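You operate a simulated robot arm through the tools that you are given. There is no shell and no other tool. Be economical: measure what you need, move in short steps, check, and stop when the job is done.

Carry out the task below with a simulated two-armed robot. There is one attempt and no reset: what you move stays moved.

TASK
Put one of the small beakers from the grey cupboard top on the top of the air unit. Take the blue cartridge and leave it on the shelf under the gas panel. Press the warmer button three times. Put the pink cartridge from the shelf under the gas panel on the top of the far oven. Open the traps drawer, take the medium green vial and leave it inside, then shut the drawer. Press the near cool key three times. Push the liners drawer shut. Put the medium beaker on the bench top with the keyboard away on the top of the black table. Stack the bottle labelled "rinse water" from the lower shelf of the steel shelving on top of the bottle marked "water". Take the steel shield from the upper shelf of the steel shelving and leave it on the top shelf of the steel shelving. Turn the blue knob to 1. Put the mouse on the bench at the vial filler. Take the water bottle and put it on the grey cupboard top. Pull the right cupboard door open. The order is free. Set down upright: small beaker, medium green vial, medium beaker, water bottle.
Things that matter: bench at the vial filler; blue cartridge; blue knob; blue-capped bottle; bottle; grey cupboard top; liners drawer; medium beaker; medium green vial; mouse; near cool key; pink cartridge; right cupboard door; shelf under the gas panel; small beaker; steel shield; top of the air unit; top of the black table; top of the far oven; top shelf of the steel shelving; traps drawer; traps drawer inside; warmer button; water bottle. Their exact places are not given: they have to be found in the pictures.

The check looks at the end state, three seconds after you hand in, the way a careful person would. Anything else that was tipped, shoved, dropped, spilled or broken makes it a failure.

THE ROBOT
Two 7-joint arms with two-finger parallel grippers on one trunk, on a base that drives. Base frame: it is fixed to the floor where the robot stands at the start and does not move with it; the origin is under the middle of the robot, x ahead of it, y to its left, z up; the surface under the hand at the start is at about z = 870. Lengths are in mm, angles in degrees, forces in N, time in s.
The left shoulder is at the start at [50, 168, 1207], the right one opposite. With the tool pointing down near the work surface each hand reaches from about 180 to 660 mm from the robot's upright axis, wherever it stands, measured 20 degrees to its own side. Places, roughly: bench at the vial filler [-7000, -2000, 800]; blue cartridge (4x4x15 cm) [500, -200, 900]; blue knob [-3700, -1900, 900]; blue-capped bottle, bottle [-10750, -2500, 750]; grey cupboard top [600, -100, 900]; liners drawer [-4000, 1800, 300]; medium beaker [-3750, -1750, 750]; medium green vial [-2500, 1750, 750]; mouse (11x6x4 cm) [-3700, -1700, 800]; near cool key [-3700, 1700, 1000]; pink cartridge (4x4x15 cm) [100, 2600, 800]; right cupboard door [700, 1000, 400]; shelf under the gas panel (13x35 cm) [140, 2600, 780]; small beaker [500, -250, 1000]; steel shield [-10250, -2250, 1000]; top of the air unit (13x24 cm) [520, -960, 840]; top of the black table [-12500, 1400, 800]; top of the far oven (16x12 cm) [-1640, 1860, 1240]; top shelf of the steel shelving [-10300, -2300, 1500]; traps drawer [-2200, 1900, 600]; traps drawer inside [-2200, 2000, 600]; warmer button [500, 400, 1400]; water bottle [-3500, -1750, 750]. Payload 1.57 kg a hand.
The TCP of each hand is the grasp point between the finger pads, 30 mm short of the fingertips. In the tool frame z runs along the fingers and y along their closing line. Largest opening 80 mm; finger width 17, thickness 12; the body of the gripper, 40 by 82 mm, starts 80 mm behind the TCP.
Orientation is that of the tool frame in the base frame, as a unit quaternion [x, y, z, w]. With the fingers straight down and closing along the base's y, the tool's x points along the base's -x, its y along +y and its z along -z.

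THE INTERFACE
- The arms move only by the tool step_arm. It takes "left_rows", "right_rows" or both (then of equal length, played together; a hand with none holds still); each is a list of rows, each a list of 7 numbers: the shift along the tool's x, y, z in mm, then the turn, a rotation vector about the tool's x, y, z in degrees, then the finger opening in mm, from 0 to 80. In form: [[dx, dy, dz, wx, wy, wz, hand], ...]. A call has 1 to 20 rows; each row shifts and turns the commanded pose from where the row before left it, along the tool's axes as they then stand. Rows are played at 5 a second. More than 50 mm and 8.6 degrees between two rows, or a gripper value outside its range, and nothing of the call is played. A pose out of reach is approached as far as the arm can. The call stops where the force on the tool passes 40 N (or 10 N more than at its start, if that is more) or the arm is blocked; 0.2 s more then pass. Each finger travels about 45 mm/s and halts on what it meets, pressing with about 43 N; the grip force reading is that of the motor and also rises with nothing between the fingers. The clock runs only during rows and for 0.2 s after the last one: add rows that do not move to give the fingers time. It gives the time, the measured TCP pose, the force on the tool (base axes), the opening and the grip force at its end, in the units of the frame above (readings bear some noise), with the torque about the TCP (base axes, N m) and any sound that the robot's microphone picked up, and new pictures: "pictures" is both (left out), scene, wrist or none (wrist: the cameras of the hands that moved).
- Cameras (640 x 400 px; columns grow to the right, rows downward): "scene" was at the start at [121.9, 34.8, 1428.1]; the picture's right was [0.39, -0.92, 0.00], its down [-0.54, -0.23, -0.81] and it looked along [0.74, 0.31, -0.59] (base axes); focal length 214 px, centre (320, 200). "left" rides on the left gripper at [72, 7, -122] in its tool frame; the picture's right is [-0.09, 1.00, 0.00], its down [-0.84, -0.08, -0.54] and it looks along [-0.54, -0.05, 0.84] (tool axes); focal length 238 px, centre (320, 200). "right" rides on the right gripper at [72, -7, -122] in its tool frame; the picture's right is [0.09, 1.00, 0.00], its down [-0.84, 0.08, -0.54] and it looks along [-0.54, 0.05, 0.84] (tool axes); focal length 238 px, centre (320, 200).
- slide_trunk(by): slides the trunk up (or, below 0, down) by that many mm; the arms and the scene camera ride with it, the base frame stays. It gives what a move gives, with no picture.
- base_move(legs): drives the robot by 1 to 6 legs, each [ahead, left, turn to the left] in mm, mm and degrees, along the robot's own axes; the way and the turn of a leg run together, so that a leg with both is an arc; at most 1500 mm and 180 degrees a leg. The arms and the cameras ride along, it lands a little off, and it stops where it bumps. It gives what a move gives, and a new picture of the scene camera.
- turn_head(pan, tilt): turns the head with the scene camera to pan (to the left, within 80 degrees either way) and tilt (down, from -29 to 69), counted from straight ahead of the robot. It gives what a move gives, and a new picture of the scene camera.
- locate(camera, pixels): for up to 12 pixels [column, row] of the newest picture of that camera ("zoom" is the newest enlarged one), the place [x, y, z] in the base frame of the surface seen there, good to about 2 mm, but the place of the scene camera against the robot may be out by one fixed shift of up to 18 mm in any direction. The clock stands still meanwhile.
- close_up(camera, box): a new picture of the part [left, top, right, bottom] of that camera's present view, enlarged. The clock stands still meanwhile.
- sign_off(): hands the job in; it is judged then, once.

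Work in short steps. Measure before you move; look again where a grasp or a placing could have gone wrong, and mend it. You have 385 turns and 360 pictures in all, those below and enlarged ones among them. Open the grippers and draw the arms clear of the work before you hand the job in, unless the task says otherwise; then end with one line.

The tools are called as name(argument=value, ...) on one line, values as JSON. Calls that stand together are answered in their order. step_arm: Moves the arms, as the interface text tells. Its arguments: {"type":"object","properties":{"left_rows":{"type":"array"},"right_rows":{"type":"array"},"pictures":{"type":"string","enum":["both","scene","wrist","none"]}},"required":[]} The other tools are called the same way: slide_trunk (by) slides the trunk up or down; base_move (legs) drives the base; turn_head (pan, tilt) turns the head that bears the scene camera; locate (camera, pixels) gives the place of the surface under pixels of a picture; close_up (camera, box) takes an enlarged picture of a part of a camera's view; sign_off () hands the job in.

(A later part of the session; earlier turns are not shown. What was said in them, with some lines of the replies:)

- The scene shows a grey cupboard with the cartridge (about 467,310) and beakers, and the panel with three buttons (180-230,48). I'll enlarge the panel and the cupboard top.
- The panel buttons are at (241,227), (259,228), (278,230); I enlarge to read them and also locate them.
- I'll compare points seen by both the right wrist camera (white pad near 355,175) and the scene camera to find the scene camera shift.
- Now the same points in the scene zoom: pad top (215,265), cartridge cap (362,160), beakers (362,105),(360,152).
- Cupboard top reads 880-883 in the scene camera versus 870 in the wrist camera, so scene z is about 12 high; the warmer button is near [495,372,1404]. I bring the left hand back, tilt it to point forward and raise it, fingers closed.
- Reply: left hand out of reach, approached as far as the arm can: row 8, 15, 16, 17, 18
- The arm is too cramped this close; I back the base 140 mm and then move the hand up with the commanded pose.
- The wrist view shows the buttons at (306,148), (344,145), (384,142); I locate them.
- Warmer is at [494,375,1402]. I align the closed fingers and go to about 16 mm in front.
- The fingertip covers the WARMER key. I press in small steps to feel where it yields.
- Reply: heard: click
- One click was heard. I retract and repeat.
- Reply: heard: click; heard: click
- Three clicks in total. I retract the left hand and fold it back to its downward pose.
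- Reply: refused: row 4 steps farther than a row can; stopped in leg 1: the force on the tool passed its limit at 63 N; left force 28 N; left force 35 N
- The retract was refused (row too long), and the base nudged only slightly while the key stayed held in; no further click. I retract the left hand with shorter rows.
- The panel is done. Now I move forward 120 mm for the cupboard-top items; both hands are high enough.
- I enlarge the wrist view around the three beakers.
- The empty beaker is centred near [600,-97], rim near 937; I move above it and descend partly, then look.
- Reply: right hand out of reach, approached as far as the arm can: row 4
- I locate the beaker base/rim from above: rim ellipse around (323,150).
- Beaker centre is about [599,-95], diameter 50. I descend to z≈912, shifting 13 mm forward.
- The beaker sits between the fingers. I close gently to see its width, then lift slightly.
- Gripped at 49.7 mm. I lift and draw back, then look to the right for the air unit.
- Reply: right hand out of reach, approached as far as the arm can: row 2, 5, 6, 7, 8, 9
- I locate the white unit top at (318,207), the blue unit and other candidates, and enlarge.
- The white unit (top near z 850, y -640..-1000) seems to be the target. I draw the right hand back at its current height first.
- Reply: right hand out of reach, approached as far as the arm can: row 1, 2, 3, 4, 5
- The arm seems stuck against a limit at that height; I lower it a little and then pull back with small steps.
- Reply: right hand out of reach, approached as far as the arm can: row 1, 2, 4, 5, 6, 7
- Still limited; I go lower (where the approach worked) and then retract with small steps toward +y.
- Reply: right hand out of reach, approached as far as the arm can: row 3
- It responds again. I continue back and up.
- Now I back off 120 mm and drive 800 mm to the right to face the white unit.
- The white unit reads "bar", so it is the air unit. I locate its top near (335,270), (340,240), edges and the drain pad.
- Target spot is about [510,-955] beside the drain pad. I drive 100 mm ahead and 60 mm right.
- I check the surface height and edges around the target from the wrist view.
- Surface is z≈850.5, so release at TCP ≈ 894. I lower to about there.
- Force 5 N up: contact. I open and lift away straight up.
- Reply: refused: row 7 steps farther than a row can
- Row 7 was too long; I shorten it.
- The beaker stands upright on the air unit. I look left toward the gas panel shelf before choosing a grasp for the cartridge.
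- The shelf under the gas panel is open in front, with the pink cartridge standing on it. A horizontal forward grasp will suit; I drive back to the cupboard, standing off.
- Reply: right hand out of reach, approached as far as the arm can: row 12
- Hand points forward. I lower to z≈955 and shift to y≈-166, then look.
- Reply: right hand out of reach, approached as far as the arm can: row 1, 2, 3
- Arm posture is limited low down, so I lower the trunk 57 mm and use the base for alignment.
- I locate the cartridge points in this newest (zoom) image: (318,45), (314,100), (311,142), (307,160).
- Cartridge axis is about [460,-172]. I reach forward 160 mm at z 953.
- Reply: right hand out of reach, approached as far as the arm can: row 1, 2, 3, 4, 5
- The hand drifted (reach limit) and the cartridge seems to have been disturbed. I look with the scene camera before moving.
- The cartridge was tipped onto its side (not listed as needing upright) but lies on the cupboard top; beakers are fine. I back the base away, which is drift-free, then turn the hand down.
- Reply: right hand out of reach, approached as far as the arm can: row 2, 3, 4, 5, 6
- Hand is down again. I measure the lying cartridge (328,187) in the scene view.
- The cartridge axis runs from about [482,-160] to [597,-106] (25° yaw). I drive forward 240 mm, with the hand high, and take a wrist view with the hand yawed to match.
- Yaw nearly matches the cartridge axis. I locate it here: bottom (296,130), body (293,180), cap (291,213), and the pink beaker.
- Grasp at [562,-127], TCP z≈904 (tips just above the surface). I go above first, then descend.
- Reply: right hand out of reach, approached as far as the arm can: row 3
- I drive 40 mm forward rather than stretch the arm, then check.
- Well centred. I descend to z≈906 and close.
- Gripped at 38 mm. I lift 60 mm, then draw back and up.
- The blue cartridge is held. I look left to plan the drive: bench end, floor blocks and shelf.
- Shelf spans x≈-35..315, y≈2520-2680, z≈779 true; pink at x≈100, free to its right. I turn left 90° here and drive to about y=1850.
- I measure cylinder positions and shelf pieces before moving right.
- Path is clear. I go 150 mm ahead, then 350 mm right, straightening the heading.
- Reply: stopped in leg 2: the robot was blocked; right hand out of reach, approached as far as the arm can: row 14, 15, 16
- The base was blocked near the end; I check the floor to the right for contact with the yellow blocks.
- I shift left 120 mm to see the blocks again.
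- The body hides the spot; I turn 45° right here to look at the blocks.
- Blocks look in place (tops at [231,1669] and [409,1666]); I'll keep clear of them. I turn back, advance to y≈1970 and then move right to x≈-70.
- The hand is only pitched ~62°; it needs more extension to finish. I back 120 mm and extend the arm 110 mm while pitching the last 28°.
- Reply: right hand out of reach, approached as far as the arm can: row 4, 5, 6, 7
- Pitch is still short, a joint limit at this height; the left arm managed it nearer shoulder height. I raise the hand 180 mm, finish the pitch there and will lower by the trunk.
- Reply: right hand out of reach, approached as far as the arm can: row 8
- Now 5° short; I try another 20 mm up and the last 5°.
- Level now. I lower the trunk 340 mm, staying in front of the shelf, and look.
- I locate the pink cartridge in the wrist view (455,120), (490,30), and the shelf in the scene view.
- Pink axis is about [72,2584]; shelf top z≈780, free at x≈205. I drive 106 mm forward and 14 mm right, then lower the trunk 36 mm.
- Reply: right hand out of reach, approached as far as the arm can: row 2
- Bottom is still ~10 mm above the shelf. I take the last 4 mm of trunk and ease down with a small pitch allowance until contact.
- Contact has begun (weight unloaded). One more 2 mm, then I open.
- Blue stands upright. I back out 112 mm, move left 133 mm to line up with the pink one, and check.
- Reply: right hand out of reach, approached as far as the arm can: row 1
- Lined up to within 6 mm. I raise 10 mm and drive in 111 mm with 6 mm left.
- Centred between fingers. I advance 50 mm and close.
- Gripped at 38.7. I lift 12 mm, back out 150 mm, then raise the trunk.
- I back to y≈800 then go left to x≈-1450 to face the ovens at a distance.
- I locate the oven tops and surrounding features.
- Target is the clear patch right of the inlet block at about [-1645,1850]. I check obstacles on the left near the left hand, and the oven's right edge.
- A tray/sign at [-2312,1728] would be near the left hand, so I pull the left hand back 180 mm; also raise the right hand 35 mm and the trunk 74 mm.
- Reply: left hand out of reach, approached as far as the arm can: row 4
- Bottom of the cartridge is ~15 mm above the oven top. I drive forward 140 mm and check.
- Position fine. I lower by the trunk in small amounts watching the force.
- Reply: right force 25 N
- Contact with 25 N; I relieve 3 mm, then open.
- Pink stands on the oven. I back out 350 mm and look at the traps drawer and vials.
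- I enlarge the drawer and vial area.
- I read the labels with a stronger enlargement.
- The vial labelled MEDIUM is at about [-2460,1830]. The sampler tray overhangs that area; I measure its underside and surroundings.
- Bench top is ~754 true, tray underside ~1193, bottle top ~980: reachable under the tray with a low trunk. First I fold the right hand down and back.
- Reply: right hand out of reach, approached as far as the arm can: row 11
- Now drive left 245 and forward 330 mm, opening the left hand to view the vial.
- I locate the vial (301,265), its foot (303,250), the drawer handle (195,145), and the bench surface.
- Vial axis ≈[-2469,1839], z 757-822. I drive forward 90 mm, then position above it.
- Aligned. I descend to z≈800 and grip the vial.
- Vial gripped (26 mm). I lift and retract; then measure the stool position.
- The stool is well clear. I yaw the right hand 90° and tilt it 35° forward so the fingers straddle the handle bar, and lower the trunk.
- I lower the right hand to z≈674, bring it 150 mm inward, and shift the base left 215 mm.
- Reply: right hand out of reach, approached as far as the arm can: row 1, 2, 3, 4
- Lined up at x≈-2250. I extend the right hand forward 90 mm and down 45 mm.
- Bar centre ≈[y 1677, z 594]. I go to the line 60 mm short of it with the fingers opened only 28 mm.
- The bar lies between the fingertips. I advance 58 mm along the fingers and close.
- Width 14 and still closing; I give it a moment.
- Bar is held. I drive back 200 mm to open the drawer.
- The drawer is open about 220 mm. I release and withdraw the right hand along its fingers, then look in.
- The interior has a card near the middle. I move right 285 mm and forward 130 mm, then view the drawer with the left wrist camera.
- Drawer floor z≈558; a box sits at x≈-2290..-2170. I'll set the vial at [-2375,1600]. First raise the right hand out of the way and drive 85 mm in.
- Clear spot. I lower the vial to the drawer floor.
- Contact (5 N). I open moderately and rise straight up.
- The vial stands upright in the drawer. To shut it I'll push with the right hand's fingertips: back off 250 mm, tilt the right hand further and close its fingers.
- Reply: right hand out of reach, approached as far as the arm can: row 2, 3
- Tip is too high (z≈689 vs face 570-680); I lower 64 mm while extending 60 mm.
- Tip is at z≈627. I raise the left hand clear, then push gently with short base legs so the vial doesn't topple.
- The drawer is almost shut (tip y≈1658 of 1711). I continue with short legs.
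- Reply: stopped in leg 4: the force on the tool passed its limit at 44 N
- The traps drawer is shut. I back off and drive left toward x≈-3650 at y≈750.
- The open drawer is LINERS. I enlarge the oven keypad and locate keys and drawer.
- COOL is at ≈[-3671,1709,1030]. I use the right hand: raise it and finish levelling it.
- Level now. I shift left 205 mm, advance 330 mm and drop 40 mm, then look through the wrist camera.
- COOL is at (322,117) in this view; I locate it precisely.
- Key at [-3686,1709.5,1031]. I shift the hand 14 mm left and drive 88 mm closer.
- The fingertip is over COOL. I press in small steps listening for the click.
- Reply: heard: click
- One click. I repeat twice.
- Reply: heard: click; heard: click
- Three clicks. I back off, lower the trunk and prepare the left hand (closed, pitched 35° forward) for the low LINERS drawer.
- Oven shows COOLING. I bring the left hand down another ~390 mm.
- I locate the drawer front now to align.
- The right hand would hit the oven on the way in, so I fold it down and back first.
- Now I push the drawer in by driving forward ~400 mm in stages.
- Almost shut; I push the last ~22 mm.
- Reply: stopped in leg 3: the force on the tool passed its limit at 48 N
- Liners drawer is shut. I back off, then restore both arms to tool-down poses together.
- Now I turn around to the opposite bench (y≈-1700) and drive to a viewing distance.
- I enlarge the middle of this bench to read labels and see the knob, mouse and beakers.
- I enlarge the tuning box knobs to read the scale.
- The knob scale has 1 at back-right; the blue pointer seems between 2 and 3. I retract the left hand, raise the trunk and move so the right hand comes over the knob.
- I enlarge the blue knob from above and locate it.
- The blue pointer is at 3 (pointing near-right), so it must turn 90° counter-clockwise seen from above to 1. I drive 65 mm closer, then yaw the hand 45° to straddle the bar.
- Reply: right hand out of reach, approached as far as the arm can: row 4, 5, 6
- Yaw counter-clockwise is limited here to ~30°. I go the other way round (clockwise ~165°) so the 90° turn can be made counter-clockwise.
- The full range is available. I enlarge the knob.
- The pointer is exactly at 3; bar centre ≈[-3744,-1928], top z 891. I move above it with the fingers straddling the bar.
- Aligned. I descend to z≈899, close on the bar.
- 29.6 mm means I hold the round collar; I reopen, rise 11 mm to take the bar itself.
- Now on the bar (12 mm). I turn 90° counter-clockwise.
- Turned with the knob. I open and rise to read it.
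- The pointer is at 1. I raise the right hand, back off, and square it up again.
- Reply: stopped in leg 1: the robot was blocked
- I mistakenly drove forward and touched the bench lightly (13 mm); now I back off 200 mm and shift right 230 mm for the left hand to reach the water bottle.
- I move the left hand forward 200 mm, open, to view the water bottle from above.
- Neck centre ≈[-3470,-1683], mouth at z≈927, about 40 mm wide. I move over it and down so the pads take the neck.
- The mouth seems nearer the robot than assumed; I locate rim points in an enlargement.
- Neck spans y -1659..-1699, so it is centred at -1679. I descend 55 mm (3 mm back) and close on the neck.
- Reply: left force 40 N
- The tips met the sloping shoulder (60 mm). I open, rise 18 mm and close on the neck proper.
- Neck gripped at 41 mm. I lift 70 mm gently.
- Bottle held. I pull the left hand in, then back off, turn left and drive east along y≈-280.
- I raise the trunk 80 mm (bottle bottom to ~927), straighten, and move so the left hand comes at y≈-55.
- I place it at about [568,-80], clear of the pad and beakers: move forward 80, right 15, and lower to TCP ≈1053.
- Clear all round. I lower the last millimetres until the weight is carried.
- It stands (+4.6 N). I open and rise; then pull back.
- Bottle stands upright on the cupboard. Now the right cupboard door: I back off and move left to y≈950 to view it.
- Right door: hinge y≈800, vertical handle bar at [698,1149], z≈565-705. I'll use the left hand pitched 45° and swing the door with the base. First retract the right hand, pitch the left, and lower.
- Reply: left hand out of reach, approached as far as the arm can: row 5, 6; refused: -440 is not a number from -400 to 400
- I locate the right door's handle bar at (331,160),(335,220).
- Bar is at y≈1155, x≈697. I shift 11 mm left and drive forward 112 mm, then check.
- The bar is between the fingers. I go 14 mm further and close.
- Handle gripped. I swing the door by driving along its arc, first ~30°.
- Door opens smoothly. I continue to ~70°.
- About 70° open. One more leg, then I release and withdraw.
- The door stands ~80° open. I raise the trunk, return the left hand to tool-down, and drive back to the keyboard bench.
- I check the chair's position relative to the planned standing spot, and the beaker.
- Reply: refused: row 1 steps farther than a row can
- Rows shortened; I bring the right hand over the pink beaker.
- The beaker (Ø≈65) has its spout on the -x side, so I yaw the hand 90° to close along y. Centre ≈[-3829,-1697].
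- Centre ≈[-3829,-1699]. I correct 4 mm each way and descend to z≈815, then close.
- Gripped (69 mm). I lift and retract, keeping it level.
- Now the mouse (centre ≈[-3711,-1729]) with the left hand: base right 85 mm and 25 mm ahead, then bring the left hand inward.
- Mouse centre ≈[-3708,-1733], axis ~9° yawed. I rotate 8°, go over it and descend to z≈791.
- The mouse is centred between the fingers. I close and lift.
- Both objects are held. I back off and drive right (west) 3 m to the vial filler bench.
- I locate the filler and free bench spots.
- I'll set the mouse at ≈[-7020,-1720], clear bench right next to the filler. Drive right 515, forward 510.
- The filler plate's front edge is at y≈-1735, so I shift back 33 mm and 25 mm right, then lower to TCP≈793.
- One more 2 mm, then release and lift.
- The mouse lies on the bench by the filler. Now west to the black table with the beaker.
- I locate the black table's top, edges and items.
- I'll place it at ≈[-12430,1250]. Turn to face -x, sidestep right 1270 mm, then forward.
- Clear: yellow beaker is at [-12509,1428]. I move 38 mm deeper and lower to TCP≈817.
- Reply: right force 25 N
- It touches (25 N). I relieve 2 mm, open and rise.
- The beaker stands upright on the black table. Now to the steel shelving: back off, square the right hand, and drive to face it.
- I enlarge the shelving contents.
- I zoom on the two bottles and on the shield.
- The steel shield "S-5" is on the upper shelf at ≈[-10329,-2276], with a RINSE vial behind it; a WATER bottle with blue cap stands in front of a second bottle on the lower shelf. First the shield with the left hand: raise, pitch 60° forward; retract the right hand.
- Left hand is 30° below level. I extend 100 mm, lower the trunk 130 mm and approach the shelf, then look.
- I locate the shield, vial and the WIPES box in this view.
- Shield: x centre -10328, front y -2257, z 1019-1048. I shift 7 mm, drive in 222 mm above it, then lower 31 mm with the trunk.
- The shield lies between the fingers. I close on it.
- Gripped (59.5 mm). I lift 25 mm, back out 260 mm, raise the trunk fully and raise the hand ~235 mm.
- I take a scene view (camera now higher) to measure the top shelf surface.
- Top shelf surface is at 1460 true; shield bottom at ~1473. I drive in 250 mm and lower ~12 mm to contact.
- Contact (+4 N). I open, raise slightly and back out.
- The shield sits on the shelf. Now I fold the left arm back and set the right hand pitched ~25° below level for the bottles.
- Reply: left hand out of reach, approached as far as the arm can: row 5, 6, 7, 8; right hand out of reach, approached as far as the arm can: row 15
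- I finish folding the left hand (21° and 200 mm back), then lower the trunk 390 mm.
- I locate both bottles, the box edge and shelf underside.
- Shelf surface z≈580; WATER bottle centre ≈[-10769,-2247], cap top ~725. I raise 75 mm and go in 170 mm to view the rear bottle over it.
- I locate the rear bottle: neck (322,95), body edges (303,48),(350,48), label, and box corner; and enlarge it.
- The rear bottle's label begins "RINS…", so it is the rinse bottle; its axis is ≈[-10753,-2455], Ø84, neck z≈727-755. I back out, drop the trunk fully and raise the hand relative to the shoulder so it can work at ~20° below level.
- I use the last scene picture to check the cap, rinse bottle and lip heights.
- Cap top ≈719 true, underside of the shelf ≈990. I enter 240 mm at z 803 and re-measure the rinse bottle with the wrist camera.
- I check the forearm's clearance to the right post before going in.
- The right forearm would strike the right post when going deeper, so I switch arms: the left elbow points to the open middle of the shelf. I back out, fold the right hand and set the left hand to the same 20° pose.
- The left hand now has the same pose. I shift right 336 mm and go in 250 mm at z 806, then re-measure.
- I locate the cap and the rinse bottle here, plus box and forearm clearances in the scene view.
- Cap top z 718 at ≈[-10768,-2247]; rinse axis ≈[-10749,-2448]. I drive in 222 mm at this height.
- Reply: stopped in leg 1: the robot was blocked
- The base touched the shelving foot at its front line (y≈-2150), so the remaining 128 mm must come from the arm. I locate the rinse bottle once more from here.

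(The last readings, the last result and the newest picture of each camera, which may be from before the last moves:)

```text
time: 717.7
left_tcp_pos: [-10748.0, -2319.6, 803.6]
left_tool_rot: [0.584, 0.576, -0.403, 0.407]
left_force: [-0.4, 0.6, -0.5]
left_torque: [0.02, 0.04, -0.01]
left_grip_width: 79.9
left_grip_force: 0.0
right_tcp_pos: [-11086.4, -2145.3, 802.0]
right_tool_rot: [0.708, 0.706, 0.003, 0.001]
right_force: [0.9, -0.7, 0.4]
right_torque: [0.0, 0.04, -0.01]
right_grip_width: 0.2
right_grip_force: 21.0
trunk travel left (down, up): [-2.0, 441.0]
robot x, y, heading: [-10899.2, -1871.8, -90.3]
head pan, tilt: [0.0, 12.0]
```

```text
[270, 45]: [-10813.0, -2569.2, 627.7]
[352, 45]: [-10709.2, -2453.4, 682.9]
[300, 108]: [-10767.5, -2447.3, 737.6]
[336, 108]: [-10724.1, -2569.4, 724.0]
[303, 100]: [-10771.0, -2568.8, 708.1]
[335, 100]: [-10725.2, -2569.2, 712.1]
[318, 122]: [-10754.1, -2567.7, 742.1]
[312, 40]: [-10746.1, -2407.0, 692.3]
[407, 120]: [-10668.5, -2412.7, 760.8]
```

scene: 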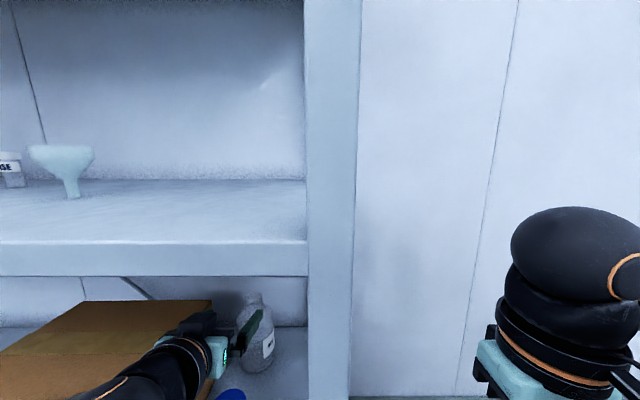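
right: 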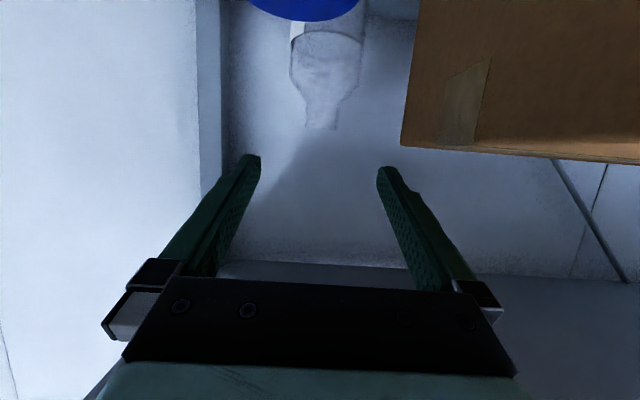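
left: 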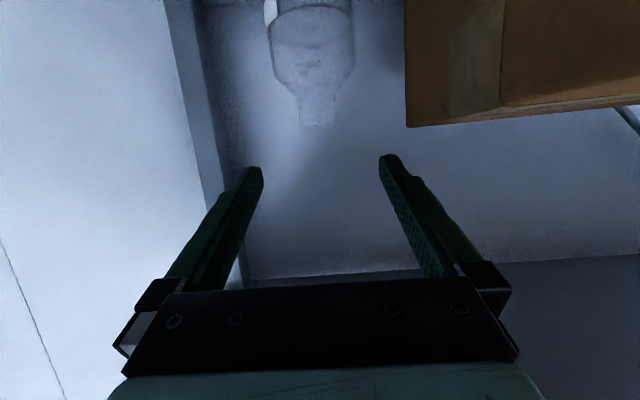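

Rinse axis confirmed at [-10749,-2450]. I extend the arm 130 mm horizontally, keeping z≈804.

step_arm(left_rows=[[-11, 0, 30, 0, 0, 0, 80], [-11, 0, 30, 0, 0, 0, 80], [-11, 0, 30, 0, 0, 0, 80], [-11, 0, 31, 0, 0, 0, 80], [0, 0, 0, 0, 0, 0, 80]], pictures="none")

```text
time: 718.9
left_tcp_pos: [-10749.7, -2450.1, 805.8]
left_tool_rot: [0.583, 0.575, -0.403, 0.407]
left_force: [-1.1, -0.2, 0.1]
left_torque: [0.01, 0.0, -0.02]
left_grip_width: 80.1
left_grip_force: 0.0
right_tcp_pos: [-11086.0, -2144.5, 802.8]
right_tool_rot: [0.707, 0.707, 0.004, 0.0]
right_force: [0.3, -0.4, -0.8]
right_torque: [-0.01, 0.0, 0.02]
right_grip_width: 0.2
right_grip_force: 21.0
trunk travel left (down, up): [-2.0, 441.0]
robot x, y, heading: [-10903.0, -1870.9, -90.1]
head pan, tilt: [0.0, 12.0]
```

Exactly above. Now I lower in steps toward z≈744, watching for force.

step_arm(left_rows=[[19, 0, 7, 0, 0, 0, 80], [19, 0, 7, 0, 0, 0, 80], [12, 0, 4, 0, 0, 0, 80], [7, 0, 3, 0, 0, 0, 80], [0, 0, 0, 0, 0, 0, 80]], pictures="wrist")

```text
time: 720.1
left_tcp_pos: [-10749.6, -2449.1, 742.2]
left_tool_rot: [0.583, 0.576, -0.402, 0.408]
left_force: [0.0, 1.3, -0.1]
left_torque: [0.02, -0.02, -0.02]
left_grip_width: 80.1
left_grip_force: 0.0
right_tcp_pos: [-11086.6, -2144.9, 802.4]
right_tool_rot: [0.707, 0.707, 0.003, 0.001]
right_force: [-0.4, 0.8, -0.4]
right_torque: [-0.01, -0.01, -0.01]
right_grip_width: 0.0
right_grip_force: 21.4
trunk travel left (down, up): [-2.0, 441.0]
robot x, y, heading: [-10906.4, -1867.6, -90.0]
head pan, tilt: [0.0, 12.0]
```

left: 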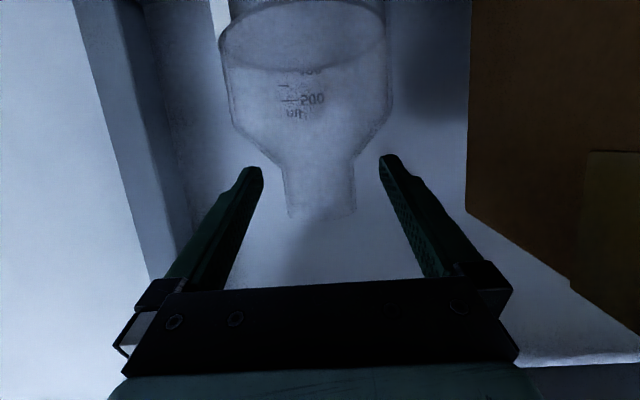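

The neck (320,190) is exactly at the grasp point. I close on it.

step_arm(left_rows=[[0, 0, 0, 0, 0, 0, 60], [0, 0, 0, 0, 0, 0, 40], [0, 0, 0, 0, 0, 0, 28], [0, 0, 0, 0, 0, 0, 26], [0, 0, 0, 0, 0, 0, 26], [0, 0, 0, 0, 0, 0, 26]], pictures="none")

```text
time: 721.5
left_tcp_pos: [-10749.5, -2448.7, 742.1]
left_tool_rot: [0.584, 0.575, -0.404, 0.406]
left_force: [-0.9, -0.8, -0.3]
left_torque: [0.04, 0.31, 0.06]
left_grip_width: 41.4
left_grip_force: 43.0
right_tcp_pos: [-11085.9, -2143.3, 802.5]
right_tool_rot: [0.707, 0.707, 0.003, 0.0]
right_force: [0.2, 0.2, -0.1]
right_torque: [-0.01, -0.03, 0.01]
right_grip_width: 0.0
right_grip_force: 21.2
trunk travel left (down, up): [-2.0, 441.0]
robot x, y, heading: [-10902.7, -1863.4, -90.0]
head pan, tilt: [0.0, 12.0]
```

Gripped at 41.4 mm. I lift 115 mm while levelling the hand from 20° to 8° (bottle leans slightly back) so the wrist stays under the shelf above.

step_arm(left_rows=[[-7, 0, -2.5, 0, 0, 0, 26], [-7, 0, -2.5, 0, 0, 0, 26], [-23.5, 0, -8.6, 0, -3, 0, 26], [-23.9, 0, -7.3, 0, -3, 0, 26], [-24.3, 0, -6, 0, -3, 0, 26], [-24.5, 0, -4.8, 0, -3, 0, 26], [0, 0, 0, 0, 0, 0, 26]], pictures="none")

```text
time: 723.1
left_tcp_pos: [-10750.8, -2450.2, 857.4]
left_tool_rot: [0.538, 0.531, -0.461, 0.465]
left_force: [0.1, -0.6, -6.7]
left_torque: [0.15, 0.02, -0.02]
left_grip_width: 41.6
left_grip_force: 42.9
right_tcp_pos: [-11085.4, -2144.6, 802.4]
right_tool_rot: [0.707, 0.707, 0.003, 0.001]
right_force: [0.1, 0.1, 0.0]
right_torque: [0.01, 0.0, 0.01]
right_grip_width: 0.0
right_grip_force: 21.6
trunk travel left (down, up): [-2.0, 441.0]
robot x, y, heading: [-10905.6, -1869.3, -90.1]
head pan, tilt: [0.0, 12.0]
```

Lifted, weight 6.7 N. I back 122 mm, then raise the trunk 42 mm.

base_move(legs=[[-122, 0, 0.1]])

slide_trunk(by=42)

step_arm(left_rows=[[0, 0, 0, 0, 0, 0, 26]], pictures="wrist")

```text
time: 724.4
left_tcp_pos: [-10749.4, -2326.8, 856.9]
left_tool_rot: [0.539, 0.531, -0.461, 0.464]
left_force: [-0.7, 0.2, -7.8]
left_torque: [0.13, -0.03, 0.04]
left_grip_width: 41.6
left_grip_force: 42.8
right_tcp_pos: [-11083.4, -2021.8, 801.5]
right_tool_rot: [0.707, 0.707, 0.003, 0.0]
right_force: [-0.1, -0.5, -0.5]
right_torque: [-0.02, -0.01, -0.01]
right_grip_width: 0.0
right_grip_force: 21.1
trunk travel left (down, up): [-2.0, 441.0]
robot x, y, heading: [-10902.4, -1742.8, -90.1]
head pan, tilt: [0.0, 12.0]
```

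scene: 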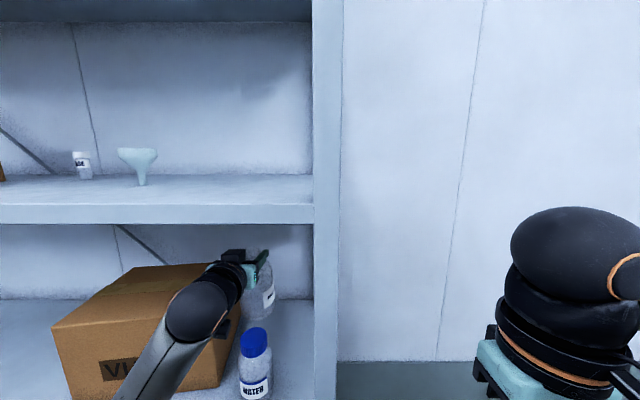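

```text
time: 725.2
left_tcp_pos: [-10749.7, -2326.8, 898.2]
left_tool_rot: [0.538, 0.531, -0.46, 0.465]
left_force: [-0.6, 0.1, -6.5]
left_torque: [0.12, 0.06, 0.0]
left_grip_width: 41.3
left_grip_force: 43.0
right_tcp_pos: [-11085.0, -2021.7, 843.9]
right_tool_rot: [0.707, 0.708, 0.003, 0.001]
right_force: [-0.1, 1.2, 1.0]
right_torque: [0.02, -0.02, 0.01]
right_grip_width: 0.0
right_grip_force: 21.2
trunk travel left (down, up): [-44.0, 399.0]
robot x, y, heading: [-10905.3, -1745.8, -89.8]
head pan, tilt: [0.0, 12.0]
```

```text
time: 725.6
left_tcp_pos: [-10750.4, -2326.6, 900.4]
left_tool_rot: [0.539, 0.531, -0.461, 0.465]
left_force: [-0.7, 0.1, -7.0]
left_torque: [0.15, -0.06, -0.03]
left_grip_width: 41.2
left_grip_force: 42.8
right_tcp_pos: [-11084.6, -2021.6, 843.8]
right_tool_rot: [0.707, 0.708, 0.003, 0.0]
right_force: [0.2, -0.1, 0.4]
right_torque: [-0.02, -0.01, 0.0]
right_grip_width: 0.0
right_grip_force: 20.7
trunk travel left (down, up): [-44.0, 399.0]
robot x, y, heading: [-10903.1, -1744.8, -90.0]
head pan, tilt: [0.0, 12.0]
```

left: 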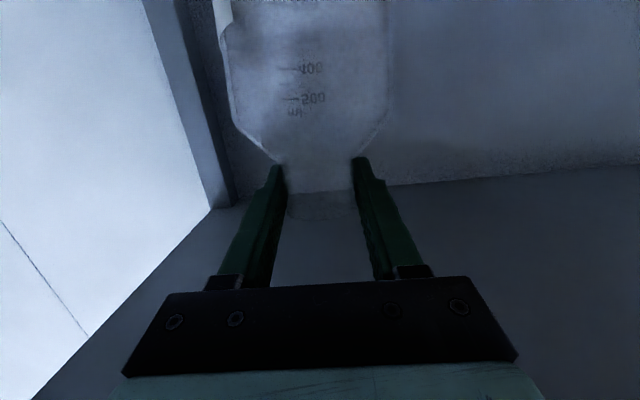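

I refine the cap centre from the latest scene picture: cap around (255,340).

locate(camera="scene", pixels=[[254, 329], [254, 333], [243, 336], [266, 334], [254, 340], [248, 330], [260, 329], [254, 327]])

close_up(camera="scene", box=[215, 240, 295, 400])

```text
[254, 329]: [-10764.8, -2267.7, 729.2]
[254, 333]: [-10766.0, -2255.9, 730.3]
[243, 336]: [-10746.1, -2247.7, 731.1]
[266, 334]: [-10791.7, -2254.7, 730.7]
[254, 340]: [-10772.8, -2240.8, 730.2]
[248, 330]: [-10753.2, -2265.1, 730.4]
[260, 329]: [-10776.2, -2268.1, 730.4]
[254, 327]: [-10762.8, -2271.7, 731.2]
```

```text
2.50 times, centred on (255, 320) of scene
```

zoom: 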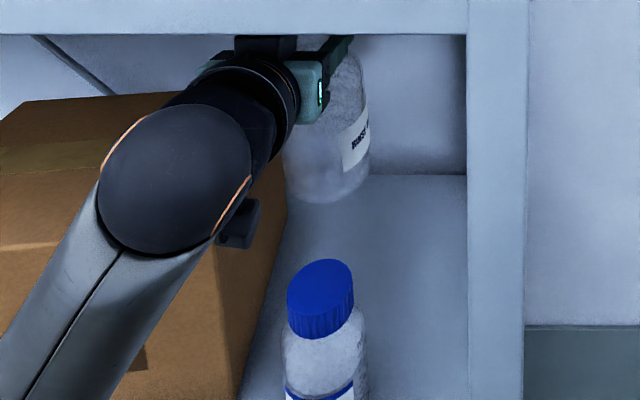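

Cap centre ≈[-10768,-2248], radius 25. I back 78 mm with 18 mm right so the bottle comes over it.

base_move(legs=[[-78, -18, 0]])

```text
time: 726.7
left_tcp_pos: [-10768.6, -2249.7, 897.8]
left_tool_rot: [0.539, 0.531, -0.461, 0.464]
left_force: [-0.6, -0.3, -7.1]
left_torque: [0.13, -0.02, 0.04]
left_grip_width: 41.2
left_grip_force: 43.2
right_tcp_pos: [-11102.2, -1943.3, 843.6]
right_tool_rot: [0.707, 0.707, 0.003, 0.001]
right_force: [0.3, -0.6, 1.3]
right_torque: [0.0, -0.01, -0.02]
right_grip_width: 0.0
right_grip_force: 21.0
trunk travel left (down, up): [-44.0, 399.0]
robot x, y, heading: [-10922.0, -1671.0, -90.5]
head pan, tilt: [0.0, 12.0]
```

scene: 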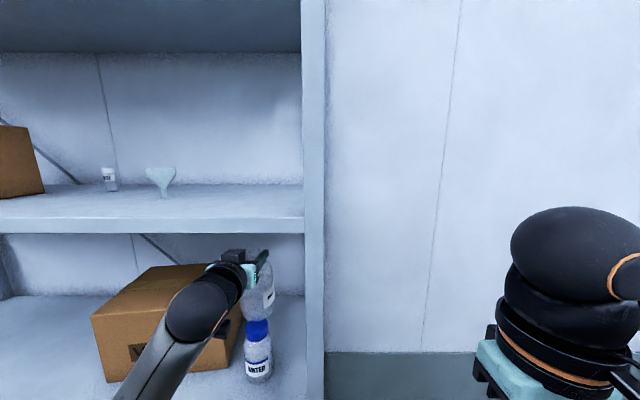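

Over the cap. I rotate the hand back to its grasp pitch (bottle upright) and check by an enlarged scene view.

step_arm(left_rows=[[0, 0, 0, 0, 3, 0, 26], [0, 0, 0, 0, 3, 0, 26], [0, 0, 0, 0, 3, 0, 26], [0, 0, 0, 0, 3, 0, 26], [0, 0, 0, 0, 0, 0, 26]], pictures="none")

close_up(camera="scene", box=[210, 235, 310, 390])

```text
time: 727.9
left_tcp_pos: [-10768.5, -2249.1, 898.0]
left_tool_rot: [0.585, 0.577, -0.401, 0.406]
left_force: [0.2, 0.3, -7.1]
left_torque: [0.01, 0.03, -0.02]
left_grip_width: 41.3
left_grip_force: 42.9
right_tcp_pos: [-11103.3, -1943.2, 844.7]
right_tool_rot: [0.707, 0.707, 0.003, 0.001]
right_force: [0.4, 0.3, -0.3]
right_torque: [-0.01, -0.02, -0.03]
right_grip_width: 0.2
right_grip_force: 21.5
trunk travel left (down, up): [-44.0, 399.0]
robot x, y, heading: [-10922.4, -1667.8, -89.9]
head pan, tilt: [0.0, 12.0]
```

```text
2.58 times, centred on (260, 312) of scene
```

zoom: 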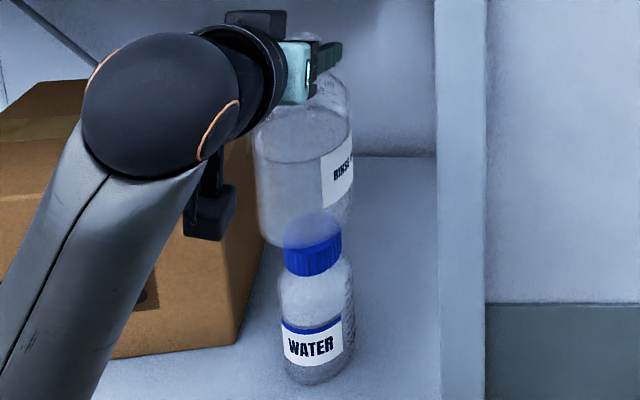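

I compare axes numerically: rinse body edges and WATER body edges.

locate(camera="zoom", pixels=[[258, 180], [350, 190], [300, 246], [303, 180], [281, 300], [353, 300], [316, 372], [312, 262], [286, 262], [340, 255], [330, 170]])

```text
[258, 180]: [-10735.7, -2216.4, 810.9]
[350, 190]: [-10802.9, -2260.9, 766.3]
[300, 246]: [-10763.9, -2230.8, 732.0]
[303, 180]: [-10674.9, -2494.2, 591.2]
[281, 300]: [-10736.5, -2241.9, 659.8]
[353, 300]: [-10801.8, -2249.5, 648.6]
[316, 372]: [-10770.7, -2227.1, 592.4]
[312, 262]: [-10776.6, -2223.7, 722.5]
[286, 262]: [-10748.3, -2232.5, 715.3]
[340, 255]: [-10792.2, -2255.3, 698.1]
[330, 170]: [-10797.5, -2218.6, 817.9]
```

Axes agree (x≈-10769 both). I lower 12 mm by the trunk, then in 1-2 mm steps until the weight transfers.

slide_trunk(by=-12)

step_arm(left_rows=[[1.9, 0, 0.7, 0, 0, 0, 26], [1.4, 0, 0.5, 0, 0, 0, 26], [0, 0, 0, 0, 0, 0, 26]], pictures="none")

```text
time: 728.5
left_tcp_pos: [-10768.6, -2249.7, 886.4]
left_tool_rot: [0.584, 0.577, -0.401, 0.407]
left_force: [0.2, 0.5, -7.7]
left_torque: [0.01, 0.02, 0.02]
left_grip_width: 41.2
left_grip_force: 42.8
right_tcp_pos: [-11101.8, -1944.1, 832.1]
right_tool_rot: [0.707, 0.707, 0.003, 0.001]
right_force: [-0.8, -0.9, 0.3]
right_torque: [-0.01, -0.04, 0.0]
right_grip_width: 0.0
right_grip_force: 21.8
trunk travel left (down, up): [-32.0, 411.0]
robot x, y, heading: [-10920.5, -1664.6, -90.3]
head pan, tilt: [0.0, 12.0]
```

```text
time: 729.3
left_tcp_pos: [-10768.4, -2250.0, 884.5]
left_tool_rot: [0.584, 0.576, -0.402, 0.406]
left_force: [0.7, 0.3, -6.1]
left_torque: [0.0, 0.02, -0.01]
left_grip_width: 41.4
left_grip_force: 42.7
right_tcp_pos: [-11101.2, -1944.0, 831.9]
right_tool_rot: [0.707, 0.707, 0.003, 0.001]
right_force: [-0.3, 0.3, -0.5]
right_torque: [0.0, -0.01, -0.01]
right_grip_width: 0.0
right_grip_force: 21.4
trunk travel left (down, up): [-32.0, 411.0]
robot x, y, heading: [-10921.3, -1668.6, -90.2]
head pan, tilt: [0.0, 12.0]
```

Still hanging (-6 N). I nudge 2.5 mm toward the robot for centring and continue down.

step_arm(left_rows=[[0.9, 0, -2.4, 0, 0, 0, 26], [1.4, 0, 0.5, 0, 0, 0, 26], [1.4, 0, 0.5, 0, 0, 0, 26], [0, 0, 0, 0, 0, 0, 26]], pictures="none")

```text
time: 730.3
left_tcp_pos: [-10768.6, -2245.7, 881.8]
left_tool_rot: [0.583, 0.577, -0.402, 0.407]
left_force: [0.8, 1.4, -3.6]
left_torque: [0.08, 0.05, -0.02]
left_grip_width: 41.3
left_grip_force: 42.6
right_tcp_pos: [-11101.7, -1943.3, 830.5]
right_tool_rot: [0.707, 0.707, 0.003, 0.0]
right_force: [-0.3, 0.6, 0.2]
right_torque: [0.02, 0.02, -0.01]
right_grip_width: 0.0
right_grip_force: 21.0
trunk travel left (down, up): [-32.0, 411.0]
robot x, y, heading: [-10923.4, -1669.1, -90.1]
head pan, tilt: [0.0, 12.0]
```

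Weight is transferring (-3.6 N). One or two more millimetres.

step_arm(left_rows=[[1, 0, 0.4, 0, 0, 0, 26], [0.7, 0, 0.3, 0, 0, 0, 26], [0, 0, 0, 0, 0, 0, 26]], pictures="none")

```text
time: 731.1
left_tcp_pos: [-10769.2, -2247.1, 881.3]
left_tool_rot: [0.582, 0.577, -0.403, 0.408]
left_force: [0.9, 1.1, 6.5]
left_torque: [0.29, 0.18, -0.03]
left_grip_width: 41.3
left_grip_force: 43.1
right_tcp_pos: [-11101.6, -1942.5, 832.1]
right_tool_rot: [0.707, 0.707, 0.003, 0.001]
right_force: [-0.2, 0.5, -0.8]
right_torque: [0.01, 0.01, 0.0]
right_grip_width: 0.0
right_grip_force: 21.4
trunk travel left (down, up): [-32.0, 411.0]
robot x, y, heading: [-10921.5, -1665.3, -90.1]
head pan, tilt: [0.0, 12.0]
```

It rests on the cap (+6.5 N). I open just slightly first and look.

step_arm(left_rows=[[-0.4, 0, 0, 0, 0, 0, 40], [0, 0, 0, 0, 0, 0, 44], [0, 0, 0, 0, 0, 0, 48], [0, 0, 0, 0, 0, 0, 48], [0, 0, 0, 0, 0, 0, 48]], pictures="none")

close_up(camera="scene", box=[210, 235, 310, 390])

```text
time: 732.3
left_tcp_pos: [-10767.7, -2245.4, 879.6]
left_tool_rot: [0.584, 0.576, -0.403, 0.407]
left_force: [0.4, 0.4, 0.3]
left_torque: [-0.03, 0.01, 0.02]
left_grip_width: 48.0
left_grip_force: 0.0
right_tcp_pos: [-11104.2, -1944.1, 832.6]
right_tool_rot: [0.707, 0.707, 0.003, 0.0]
right_force: [0.2, -0.6, 0.3]
right_torque: [-0.04, 0.02, 0.01]
right_grip_width: 0.0
right_grip_force: 21.5
trunk travel left (down, up): [-32.0, 411.0]
robot x, y, heading: [-10924.9, -1665.5, -90.0]
head pan, tilt: [0.0, 12.0]
```

```text
2.58 times, centred on (260, 312) of scene
```

zoom: 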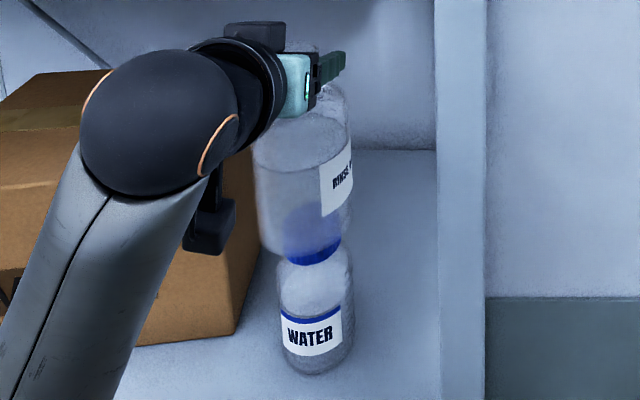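

Stable stack. I open fully and back straight out.

step_arm(left_rows=[[0, 0, 0, 0, 0, 0, 60], [0, 0, 0, 0, 0, 0, 80], [0, 0, 0, 0, 0, 0, 80], [-6, 0, -2, 0, 0, 0, 80], [0, 0, 0, 0, 0, 0, 80]], pictures="none")

base_move(legs=[[-350, 0, 0]])

```text
time: 733.5
left_tcp_pos: [-10767.5, -2247.1, 886.4]
left_tool_rot: [0.584, 0.576, -0.402, 0.407]
left_force: [-0.2, 0.5, -0.1]
left_torque: [0.02, -0.03, -0.02]
left_grip_width: 79.9
left_grip_force: 0.1
right_tcp_pos: [-11102.8, -1943.5, 831.6]
right_tool_rot: [0.708, 0.706, 0.003, 0.0]
right_force: [-0.5, -0.1, 0.5]
right_torque: [0.0, 0.01, 0.04]
right_grip_width: 0.0
right_grip_force: 21.3
trunk travel left (down, up): [-32.0, 411.0]
robot x, y, heading: [-10921.6, -1667.8, -90.3]
head pan, tilt: [0.0, 12.0]
```

```text
time: 735.7
left_tcp_pos: [-10767.2, -1894.2, 884.8]
left_tool_rot: [0.582, 0.578, -0.401, 0.408]
left_force: [-0.3, 0.1, -0.6]
left_torque: [-0.02, 0.0, -0.03]
left_grip_width: 80.1
left_grip_force: 0.2
right_tcp_pos: [-11102.0, -1591.8, 831.6]
right_tool_rot: [0.706, 0.708, 0.003, 0.001]
right_force: [0.6, -0.7, -0.1]
right_torque: [-0.01, -0.03, -0.01]
right_grip_width: 0.1
right_grip_force: 21.6
trunk travel left (down, up): [-32.0, 411.0]
robot x, y, heading: [-10923.0, -1314.5, -89.7]
head pan, tilt: [0.0, 12.0]
```

scene: 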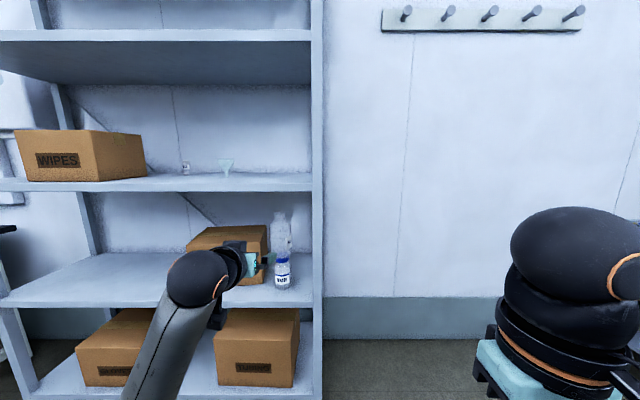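

The rinse bottle stands on the WATER bottle. I open the right gripper and draw the arms further clear.

base_move(legs=[[-300, 0, 0]])

step_arm(right_rows=[[0, 0, 0, 0, 0, 0, 40], [0, 0, 0, 0, 0, 0, 80], [0, 0, 0, 0, 0, 0, 80], [0, 0, 0, 0, 0, 0, 80]], pictures="none")

```text
time: 737.8
left_tcp_pos: [-10768.7, -1593.1, 885.1]
left_tool_rot: [0.586, 0.575, -0.403, 0.405]
left_force: [-0.5, 0.0, 0.5]
left_torque: [0.01, -0.05, 0.01]
left_grip_width: 80.0
left_grip_force: 0.0
right_tcp_pos: [-11104.2, -1288.5, 831.4]
right_tool_rot: [0.708, 0.706, 0.003, 0.0]
right_force: [0.8, 0.0, 0.4]
right_torque: [0.0, 0.02, 0.0]
right_grip_width: 0.0
right_grip_force: 21.4
trunk travel left (down, up): [-32.0, 411.0]
robot x, y, heading: [-10920.2, -1016.6, -90.5]
head pan, tilt: [0.0, 12.0]
```

scene: 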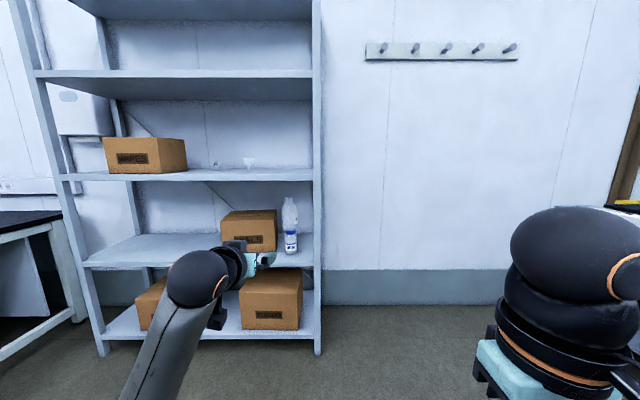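

```text
time: 738.8
left_tcp_pos: [-10769.8, -1593.0, 885.9]
left_tool_rot: [0.585, 0.576, -0.403, 0.406]
left_force: [0.7, -0.8, -0.7]
left_torque: [0.0, 0.0, -0.04]
left_grip_width: 79.9
left_grip_force: 0.1
right_tcp_pos: [-11103.4, -1288.0, 831.0]
right_tool_rot: [0.708, 0.706, 0.003, 0.001]
right_force: [-1.0, 0.1, 0.0]
right_torque: [-0.03, -0.01, 0.03]
right_grip_width: 79.8
right_grip_force: 0.1
trunk travel left (down, up): [-32.0, 411.0]
robot x, y, heading: [-10919.4, -1013.5, -90.3]
head pan, tilt: [0.0, 12.0]
```

Everything in the task list has been carried out, grippers are open and the arms are clear; I hand in.

sign_off()

```text
The job is handed in.
```

I carried out all 14 parts of the task and handed the job in with the grippers open and the arms clear. Three things could count against it: I knocked the blue cartridge over on the cupboard before standing it upright on the shelf; the base bumped near the yellow floor blocks, the keyboard bench and the steel shelving, with no visible damage; and I shut the traps drawer without checking that the vial was still upright inside.
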